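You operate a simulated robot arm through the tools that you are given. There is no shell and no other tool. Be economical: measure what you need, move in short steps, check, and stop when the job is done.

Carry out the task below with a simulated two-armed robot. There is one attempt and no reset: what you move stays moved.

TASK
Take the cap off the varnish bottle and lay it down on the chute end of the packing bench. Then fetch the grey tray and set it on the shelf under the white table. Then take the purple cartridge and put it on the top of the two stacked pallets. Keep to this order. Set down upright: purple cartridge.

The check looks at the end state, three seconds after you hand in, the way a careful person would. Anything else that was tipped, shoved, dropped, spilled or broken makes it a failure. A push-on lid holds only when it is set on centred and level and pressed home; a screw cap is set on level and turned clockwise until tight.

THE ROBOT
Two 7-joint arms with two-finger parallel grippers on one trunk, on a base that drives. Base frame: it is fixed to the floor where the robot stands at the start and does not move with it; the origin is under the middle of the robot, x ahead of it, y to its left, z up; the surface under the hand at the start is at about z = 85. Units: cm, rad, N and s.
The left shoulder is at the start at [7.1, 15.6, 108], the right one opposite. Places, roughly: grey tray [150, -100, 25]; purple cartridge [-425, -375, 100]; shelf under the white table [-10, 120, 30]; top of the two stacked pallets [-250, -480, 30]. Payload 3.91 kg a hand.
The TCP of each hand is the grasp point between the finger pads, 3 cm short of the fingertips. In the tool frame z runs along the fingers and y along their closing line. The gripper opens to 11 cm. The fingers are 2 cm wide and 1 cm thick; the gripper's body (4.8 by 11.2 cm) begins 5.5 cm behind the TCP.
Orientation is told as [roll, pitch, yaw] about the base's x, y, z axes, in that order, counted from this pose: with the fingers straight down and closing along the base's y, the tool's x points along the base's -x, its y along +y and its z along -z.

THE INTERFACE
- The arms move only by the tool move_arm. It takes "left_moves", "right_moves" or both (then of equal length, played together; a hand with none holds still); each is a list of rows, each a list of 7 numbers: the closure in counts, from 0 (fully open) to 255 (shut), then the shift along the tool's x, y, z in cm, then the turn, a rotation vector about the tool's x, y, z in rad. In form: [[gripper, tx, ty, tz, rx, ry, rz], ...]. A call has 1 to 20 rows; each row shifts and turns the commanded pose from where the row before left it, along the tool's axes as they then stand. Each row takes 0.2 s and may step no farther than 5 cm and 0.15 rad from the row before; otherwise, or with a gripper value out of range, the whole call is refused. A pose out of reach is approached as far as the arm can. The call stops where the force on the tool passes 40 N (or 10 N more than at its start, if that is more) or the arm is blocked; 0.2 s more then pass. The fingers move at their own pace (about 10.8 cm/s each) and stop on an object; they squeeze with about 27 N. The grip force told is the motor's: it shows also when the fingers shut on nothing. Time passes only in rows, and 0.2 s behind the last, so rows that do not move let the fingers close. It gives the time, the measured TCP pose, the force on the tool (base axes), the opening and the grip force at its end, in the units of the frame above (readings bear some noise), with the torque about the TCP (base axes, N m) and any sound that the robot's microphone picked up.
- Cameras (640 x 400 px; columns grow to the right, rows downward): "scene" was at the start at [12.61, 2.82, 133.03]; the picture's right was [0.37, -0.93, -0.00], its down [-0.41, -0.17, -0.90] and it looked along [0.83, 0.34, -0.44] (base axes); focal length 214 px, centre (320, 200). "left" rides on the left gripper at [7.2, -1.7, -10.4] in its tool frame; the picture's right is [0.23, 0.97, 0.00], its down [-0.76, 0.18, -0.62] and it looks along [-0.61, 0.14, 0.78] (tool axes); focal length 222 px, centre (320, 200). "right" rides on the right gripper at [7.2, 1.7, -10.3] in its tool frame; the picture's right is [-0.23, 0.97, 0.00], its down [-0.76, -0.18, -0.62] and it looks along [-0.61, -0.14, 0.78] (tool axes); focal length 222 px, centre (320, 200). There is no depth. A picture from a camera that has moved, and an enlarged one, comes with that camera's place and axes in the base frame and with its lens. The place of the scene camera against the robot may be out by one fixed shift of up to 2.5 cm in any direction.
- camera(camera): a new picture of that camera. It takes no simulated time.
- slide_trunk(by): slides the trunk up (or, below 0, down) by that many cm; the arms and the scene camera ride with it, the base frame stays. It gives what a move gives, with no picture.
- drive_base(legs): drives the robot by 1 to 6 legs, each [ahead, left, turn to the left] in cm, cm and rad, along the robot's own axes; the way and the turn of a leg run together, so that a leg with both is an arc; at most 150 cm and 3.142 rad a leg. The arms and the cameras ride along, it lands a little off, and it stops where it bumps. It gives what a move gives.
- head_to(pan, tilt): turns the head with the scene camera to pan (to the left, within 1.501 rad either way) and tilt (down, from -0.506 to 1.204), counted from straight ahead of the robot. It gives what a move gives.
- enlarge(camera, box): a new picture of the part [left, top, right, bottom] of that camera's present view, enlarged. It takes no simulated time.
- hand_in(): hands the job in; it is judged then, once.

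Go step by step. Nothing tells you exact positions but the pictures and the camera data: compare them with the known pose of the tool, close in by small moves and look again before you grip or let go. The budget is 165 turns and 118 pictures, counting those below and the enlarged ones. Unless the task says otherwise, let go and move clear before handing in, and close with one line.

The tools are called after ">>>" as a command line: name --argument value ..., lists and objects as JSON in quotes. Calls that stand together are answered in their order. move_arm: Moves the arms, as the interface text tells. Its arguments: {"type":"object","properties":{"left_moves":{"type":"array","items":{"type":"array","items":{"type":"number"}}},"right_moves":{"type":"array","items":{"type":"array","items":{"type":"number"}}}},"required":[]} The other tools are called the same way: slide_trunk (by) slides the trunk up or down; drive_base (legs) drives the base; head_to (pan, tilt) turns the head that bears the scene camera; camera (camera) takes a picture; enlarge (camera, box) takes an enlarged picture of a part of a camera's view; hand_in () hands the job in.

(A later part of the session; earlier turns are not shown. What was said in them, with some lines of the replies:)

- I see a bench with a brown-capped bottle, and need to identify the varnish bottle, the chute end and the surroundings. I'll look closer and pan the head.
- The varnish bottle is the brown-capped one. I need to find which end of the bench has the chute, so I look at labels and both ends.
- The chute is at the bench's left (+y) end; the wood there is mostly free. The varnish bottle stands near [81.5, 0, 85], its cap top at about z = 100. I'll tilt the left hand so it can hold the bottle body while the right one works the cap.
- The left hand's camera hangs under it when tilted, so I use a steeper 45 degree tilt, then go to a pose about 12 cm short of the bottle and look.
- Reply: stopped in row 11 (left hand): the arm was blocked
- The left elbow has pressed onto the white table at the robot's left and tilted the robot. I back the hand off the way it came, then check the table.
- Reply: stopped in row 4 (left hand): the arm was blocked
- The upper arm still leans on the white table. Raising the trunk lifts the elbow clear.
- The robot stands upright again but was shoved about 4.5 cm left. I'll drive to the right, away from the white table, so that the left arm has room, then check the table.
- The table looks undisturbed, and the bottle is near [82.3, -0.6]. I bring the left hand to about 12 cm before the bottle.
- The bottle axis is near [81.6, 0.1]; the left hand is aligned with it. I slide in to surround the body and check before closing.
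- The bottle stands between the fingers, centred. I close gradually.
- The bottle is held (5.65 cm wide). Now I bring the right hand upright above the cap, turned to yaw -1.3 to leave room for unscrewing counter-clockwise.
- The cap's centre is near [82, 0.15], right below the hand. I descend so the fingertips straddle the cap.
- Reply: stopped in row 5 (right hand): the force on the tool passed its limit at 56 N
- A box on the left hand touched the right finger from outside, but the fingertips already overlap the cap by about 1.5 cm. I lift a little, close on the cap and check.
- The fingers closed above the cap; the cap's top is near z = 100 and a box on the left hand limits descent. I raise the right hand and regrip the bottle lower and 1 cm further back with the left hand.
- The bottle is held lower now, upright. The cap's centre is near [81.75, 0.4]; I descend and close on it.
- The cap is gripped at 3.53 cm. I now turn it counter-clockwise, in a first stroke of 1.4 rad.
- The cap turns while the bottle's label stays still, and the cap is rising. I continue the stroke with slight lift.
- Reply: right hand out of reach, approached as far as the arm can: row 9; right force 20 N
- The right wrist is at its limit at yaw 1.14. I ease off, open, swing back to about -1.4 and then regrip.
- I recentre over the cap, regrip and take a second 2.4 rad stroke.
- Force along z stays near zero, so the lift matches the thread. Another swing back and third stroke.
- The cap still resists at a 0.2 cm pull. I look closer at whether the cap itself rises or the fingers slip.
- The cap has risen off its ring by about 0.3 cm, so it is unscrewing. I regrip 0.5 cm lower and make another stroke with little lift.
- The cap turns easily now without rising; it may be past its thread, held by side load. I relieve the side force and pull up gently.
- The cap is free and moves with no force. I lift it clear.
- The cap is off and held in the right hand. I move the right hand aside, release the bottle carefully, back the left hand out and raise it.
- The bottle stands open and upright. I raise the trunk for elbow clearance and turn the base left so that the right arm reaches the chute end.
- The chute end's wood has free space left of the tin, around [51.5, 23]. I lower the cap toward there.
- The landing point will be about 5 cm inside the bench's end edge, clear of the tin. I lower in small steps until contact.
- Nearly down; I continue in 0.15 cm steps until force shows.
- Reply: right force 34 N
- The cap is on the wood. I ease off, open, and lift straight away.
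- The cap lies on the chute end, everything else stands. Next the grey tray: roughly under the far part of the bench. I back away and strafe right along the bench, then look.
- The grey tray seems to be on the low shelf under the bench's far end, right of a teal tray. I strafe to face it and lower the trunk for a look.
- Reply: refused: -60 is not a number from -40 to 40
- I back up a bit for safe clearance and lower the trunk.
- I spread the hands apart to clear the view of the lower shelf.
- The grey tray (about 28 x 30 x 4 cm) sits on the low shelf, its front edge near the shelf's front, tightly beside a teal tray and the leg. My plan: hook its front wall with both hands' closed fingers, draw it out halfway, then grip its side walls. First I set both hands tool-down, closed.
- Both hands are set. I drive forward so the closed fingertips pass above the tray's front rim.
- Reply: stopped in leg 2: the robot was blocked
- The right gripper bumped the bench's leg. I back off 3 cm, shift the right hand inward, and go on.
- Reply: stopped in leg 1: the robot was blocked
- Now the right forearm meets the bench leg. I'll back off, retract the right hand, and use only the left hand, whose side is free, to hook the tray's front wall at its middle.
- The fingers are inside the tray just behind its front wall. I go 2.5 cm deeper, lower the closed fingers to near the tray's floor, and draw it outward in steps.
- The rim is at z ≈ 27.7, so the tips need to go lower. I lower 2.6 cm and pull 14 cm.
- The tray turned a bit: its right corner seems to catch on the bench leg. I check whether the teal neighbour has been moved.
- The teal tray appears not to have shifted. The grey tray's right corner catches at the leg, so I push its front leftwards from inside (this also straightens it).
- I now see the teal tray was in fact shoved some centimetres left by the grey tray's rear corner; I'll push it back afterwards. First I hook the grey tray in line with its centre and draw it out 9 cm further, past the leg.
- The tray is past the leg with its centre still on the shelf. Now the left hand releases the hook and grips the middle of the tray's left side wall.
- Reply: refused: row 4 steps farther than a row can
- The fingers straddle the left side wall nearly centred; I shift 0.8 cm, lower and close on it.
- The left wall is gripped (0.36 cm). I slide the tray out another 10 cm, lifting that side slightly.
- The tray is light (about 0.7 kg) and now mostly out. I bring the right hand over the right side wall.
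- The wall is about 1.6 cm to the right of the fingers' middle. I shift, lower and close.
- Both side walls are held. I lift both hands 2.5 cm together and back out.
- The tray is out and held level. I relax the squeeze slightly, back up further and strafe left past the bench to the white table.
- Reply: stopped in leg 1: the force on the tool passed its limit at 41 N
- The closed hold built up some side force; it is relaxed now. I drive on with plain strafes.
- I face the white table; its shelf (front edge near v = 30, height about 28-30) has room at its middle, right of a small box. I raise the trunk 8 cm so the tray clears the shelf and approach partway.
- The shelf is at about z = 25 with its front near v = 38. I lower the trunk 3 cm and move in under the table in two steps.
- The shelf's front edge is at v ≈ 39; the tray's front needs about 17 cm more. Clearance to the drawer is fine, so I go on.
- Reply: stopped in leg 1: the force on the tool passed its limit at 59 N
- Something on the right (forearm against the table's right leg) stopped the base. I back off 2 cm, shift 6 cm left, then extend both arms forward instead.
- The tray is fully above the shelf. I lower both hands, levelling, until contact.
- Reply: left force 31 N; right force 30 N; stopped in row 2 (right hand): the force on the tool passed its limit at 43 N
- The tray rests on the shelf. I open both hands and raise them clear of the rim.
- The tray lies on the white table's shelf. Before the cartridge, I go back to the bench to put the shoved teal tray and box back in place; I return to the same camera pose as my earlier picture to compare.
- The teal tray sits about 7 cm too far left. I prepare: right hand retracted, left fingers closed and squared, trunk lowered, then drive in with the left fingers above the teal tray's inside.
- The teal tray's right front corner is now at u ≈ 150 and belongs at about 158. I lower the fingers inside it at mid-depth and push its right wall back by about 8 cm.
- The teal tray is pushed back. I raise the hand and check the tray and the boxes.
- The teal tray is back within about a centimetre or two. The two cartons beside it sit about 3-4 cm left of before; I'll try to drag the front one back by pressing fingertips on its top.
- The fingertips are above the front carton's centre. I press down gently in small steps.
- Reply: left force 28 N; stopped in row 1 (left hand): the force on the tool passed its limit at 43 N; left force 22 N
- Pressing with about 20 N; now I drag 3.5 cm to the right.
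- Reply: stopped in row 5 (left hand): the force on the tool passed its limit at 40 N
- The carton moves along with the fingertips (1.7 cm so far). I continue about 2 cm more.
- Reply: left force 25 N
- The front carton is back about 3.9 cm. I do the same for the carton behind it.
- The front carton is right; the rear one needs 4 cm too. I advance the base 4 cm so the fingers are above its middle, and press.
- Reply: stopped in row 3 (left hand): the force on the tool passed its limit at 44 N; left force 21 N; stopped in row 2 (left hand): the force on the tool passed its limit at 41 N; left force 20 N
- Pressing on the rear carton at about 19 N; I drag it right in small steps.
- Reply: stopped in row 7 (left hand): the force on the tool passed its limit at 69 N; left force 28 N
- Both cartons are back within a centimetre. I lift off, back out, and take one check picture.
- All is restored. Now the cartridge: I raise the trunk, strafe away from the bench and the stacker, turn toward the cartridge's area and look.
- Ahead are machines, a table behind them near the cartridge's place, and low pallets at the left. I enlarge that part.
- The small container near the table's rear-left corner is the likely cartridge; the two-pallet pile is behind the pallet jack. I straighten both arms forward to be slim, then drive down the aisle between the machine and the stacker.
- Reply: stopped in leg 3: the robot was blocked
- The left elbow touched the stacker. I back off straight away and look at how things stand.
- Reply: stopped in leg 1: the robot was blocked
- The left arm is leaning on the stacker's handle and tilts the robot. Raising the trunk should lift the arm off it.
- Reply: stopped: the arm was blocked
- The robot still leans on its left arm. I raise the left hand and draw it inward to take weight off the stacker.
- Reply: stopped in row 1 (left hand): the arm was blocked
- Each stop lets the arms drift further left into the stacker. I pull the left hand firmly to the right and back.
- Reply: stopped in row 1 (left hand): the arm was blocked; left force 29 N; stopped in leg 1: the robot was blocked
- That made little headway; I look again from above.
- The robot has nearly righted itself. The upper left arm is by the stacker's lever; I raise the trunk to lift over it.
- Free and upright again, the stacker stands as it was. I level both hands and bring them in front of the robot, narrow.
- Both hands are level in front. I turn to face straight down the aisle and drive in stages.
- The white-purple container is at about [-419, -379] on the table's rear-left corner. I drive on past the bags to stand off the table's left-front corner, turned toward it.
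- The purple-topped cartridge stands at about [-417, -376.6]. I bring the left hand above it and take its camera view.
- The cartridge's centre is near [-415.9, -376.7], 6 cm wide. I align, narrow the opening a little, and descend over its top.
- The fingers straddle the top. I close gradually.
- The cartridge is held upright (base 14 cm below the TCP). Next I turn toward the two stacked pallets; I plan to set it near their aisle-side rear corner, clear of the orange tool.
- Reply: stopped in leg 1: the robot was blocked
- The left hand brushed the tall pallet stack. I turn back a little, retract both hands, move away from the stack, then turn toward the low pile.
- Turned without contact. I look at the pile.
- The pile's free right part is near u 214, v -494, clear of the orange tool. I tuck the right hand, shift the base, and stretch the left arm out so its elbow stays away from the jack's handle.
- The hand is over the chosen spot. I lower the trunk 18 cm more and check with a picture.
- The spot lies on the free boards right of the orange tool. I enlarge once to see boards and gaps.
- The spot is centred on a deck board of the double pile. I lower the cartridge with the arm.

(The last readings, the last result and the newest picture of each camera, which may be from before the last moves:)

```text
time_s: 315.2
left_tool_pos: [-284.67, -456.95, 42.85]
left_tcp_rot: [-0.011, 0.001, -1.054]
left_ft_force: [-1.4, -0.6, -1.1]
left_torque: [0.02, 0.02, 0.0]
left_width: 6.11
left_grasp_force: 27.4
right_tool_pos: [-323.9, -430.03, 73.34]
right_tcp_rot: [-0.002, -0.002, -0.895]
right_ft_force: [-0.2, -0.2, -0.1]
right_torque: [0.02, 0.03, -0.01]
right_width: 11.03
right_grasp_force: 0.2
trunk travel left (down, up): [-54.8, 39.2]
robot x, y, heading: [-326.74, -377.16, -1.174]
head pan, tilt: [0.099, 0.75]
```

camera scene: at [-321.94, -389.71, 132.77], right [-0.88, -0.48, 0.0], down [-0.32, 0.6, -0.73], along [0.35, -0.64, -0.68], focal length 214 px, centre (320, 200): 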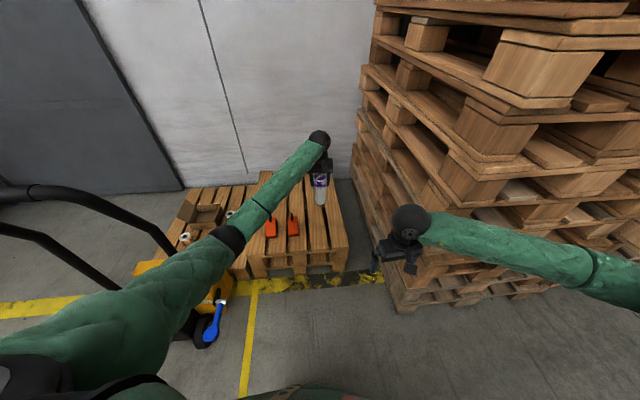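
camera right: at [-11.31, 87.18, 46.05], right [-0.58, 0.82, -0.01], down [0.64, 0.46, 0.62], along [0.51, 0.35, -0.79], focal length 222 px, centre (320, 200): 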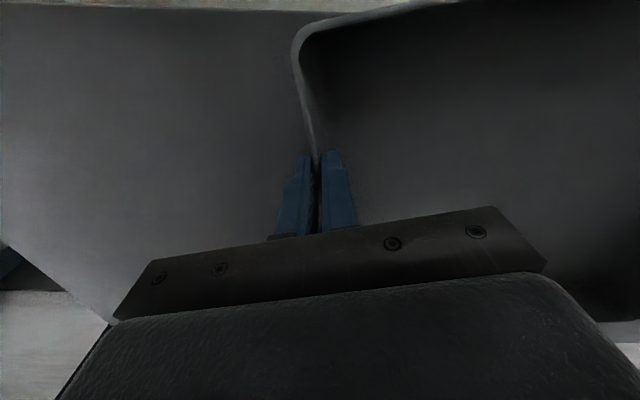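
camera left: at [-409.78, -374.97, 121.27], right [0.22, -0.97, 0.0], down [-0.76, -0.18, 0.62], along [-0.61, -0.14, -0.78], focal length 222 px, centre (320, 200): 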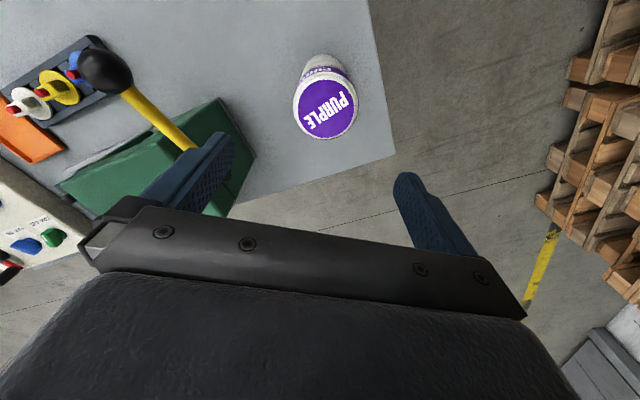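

>>> move_arm --left_moves '[[255, 0, 0, 0.25, 0, 0, 0], [255, 0, 0, 0.25, 0, 0, 0], [255, 0, 0, 0, 0, 0, 0]]'

>>> move_arm --left_moves '[[255, 0, 0, 0.25, 0, 0, 0], [255, 0, 0, 0, 0, 0, 0]]'

```text
time_s: 316.0
left_tool_pos: [-284.74, -456.79, 42.38]
left_tcp_rot: [-0.011, 0.0, -1.054]
left_ft_force: [-0.1, -0.2, -1.6]
left_torque: [0.0, 0.02, -0.04]
left_width: 6.1
left_grasp_force: 26.8
right_tool_pos: [-323.96, -430.01, 73.31]
right_tcp_rot: [-0.002, -0.001, -0.896]
right_ft_force: [0.7, -0.3, 0.6]
right_torque: [0.01, -0.04, -0.02]
right_width: 10.99
right_grasp_force: 0.1
trunk travel left (down, up): [-54.8, 39.2]
robot x, y, heading: [-326.88, -376.84, -1.18]
head pan, tilt: [0.099, 0.75]
```

```text
time_s: 316.6
left_tool_pos: [-284.63, -456.83, 42.11]
left_tcp_rot: [-0.009, 0.001, -1.054]
left_ft_force: [-0.8, -0.2, -1.4]
left_torque: [-0.04, 0.03, -0.01]
left_width: 6.11
left_grasp_force: 27.4
right_tool_pos: [-323.92, -429.91, 73.48]
right_tcp_rot: [-0.001, -0.002, -0.895]
right_ft_force: [-0.5, -0.1, 0.1]
right_torque: [-0.03, 0.02, -0.01]
right_width: 11.01
right_grasp_force: 0.1
trunk travel left (down, up): [-54.8, 39.2]
robot x, y, heading: [-326.89, -377.14, -1.178]
head pan, tilt: [0.099, 0.75]
```

>>> move_arm --left_moves '[[255, 0, 0, 0.25, 0, 0, 0], [255, 0, 0, 0.25, 0, 0, 0], [255, 0, 0, 0.25, 0, 0, 0], [255, 0, 0, 0, 0, 0, 0]]'

>>> move_arm --left_moves '[[255, 0, 0, 0.2, 0, 0, 0], [255, 0, 0, 0.2, 0, 0, 0], [255, 0, 0, 0, 0, 0, 0]]'

```text
time_s: 317.6
left_tool_pos: [-284.7, -457.06, 41.89]
left_tcp_rot: [-0.012, -0.007, -1.056]
left_ft_force: [1.3, -0.1, 36.7]
left_torque: [0.57, -1.01, 0.0]
left_width: 6.14
left_grasp_force: 27.3
right_tool_pos: [-324.04, -429.95, 73.54]
right_tcp_rot: [-0.003, -0.003, -0.895]
right_ft_force: [0.0, -0.1, -0.2]
right_torque: [-0.02, 0.03, -0.01]
right_width: 10.99
right_grasp_force: 0.1
trunk travel left (down, up): [-54.8, 39.2]
robot x, y, heading: [-327.15, -377.24, -1.177]
head pan, tilt: [0.099, 0.75]
```

```text
time_s: 318.1
left_tool_pos: [-284.64, -457.37, 41.8]
left_tcp_rot: [-0.014, -0.01, -1.057]
left_ft_force: [-1.9, 6.2, 26.3]
left_torque: [0.06, -0.11, 0.04]
left_width: 6.17
left_grasp_force: 26.6
right_tool_pos: [-324.02, -429.84, 73.43]
right_tcp_rot: [-0.004, -0.005, -0.895]
right_ft_force: [0.1, -0.3, 0.3]
right_torque: [0.01, 0.03, 0.0]
right_width: 10.99
right_grasp_force: 0.1
trunk travel left (down, up): [-54.8, 39.2]
robot x, y, heading: [-326.98, -377.45, -1.173]
head pan, tilt: [0.099, 0.75]
stopped in row 2 (left hand): the force on the tool passed its limit at 50 N (the readings are from after the stop); the commanded pose is now the measured one
```

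The cartridge stands on the board. I ease off slightly, open gradually and lift straight up.

>>> move_arm --left_moves '[[255, 0, 0, -0.2, 0, 0, 0], [255, 0, 0, 0, 0, 0, 0], [105, 0, 0, 0, 0, 0, 0], [90, 0, 0, 0, 0, 0, 0], [70, 0, 0, 0, 0, 0, 0], [55, 0, 0, 0, 0, 0, 0], [55, 0, 0, -1, 0, 0, 0], [55, 0, 0, -3, 0, 0, 0], [55, 0, 0, -4.5, 0, 0, 0], [55, 0, 0, -4.5, 0, 0, 0], [55, 0, 0, -4.5, 0, 0, 0], [55, 0, 0, -4.5, 0, 0, 0], [55, 0, 0, -4.5, 0, 0, 0]]'

>>> enlarge --camera "scene" --box '[240, 130, 400, 290]'

```text
time_s: 320.9
left_tool_pos: [-284.38, -456.99, 68.19]
left_tcp_rot: [-0.011, -0.004, -1.055]
left_ft_force: [-0.3, 0.1, 0.2]
left_torque: [-0.01, -0.02, 0.01]
left_width: 8.62
left_grasp_force: 0.1
right_tool_pos: [-323.91, -430.0, 73.31]
right_tcp_rot: [-0.002, -0.001, -0.897]
right_ft_force: [0.1, -0.6, 0.4]
right_torque: [0.0, 0.02, 0.01]
right_width: 11.04
right_grasp_force: 0.1
trunk travel left (down, up): [-54.8, 39.2]
robot x, y, heading: [-327.0, -377.5, -1.177]
head pan, tilt: [0.099, 0.75]
```

```text
2.50 times, centred on (320, 210) of scene
camera zoom: at [-321.98, -389.7, 132.76], right [-0.88, -0.47, 0.0], down [-0.32, 0.6, -0.73], along [0.35, -0.64, -0.68], focal length 536 px, centre (320, 175)
```

zoom: 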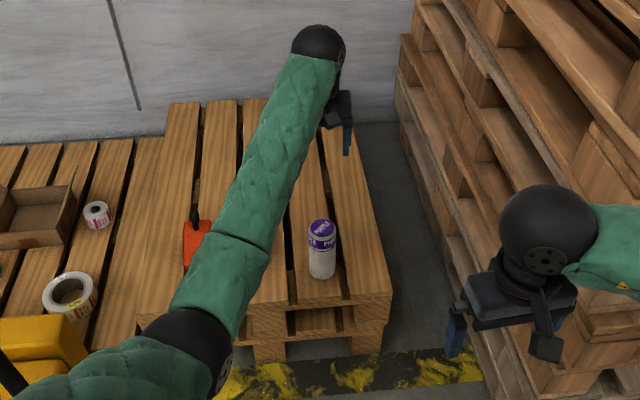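

The cartridge stands upright and free on the top pallet, and both hands are clear, so I hand in.

>>> hand_in

```text
The job is handed in.
```

The cap lies on the chute end of the bench, the grey tray is on the white table's shelf, and the purple cartridge stands upright on the two stacked pallets; on the way I shoved the teal tray and two cartons and put them back to within about 2 cm, and my arms pressed on the white table, the stacker and the tall pallet stack without visible harm.
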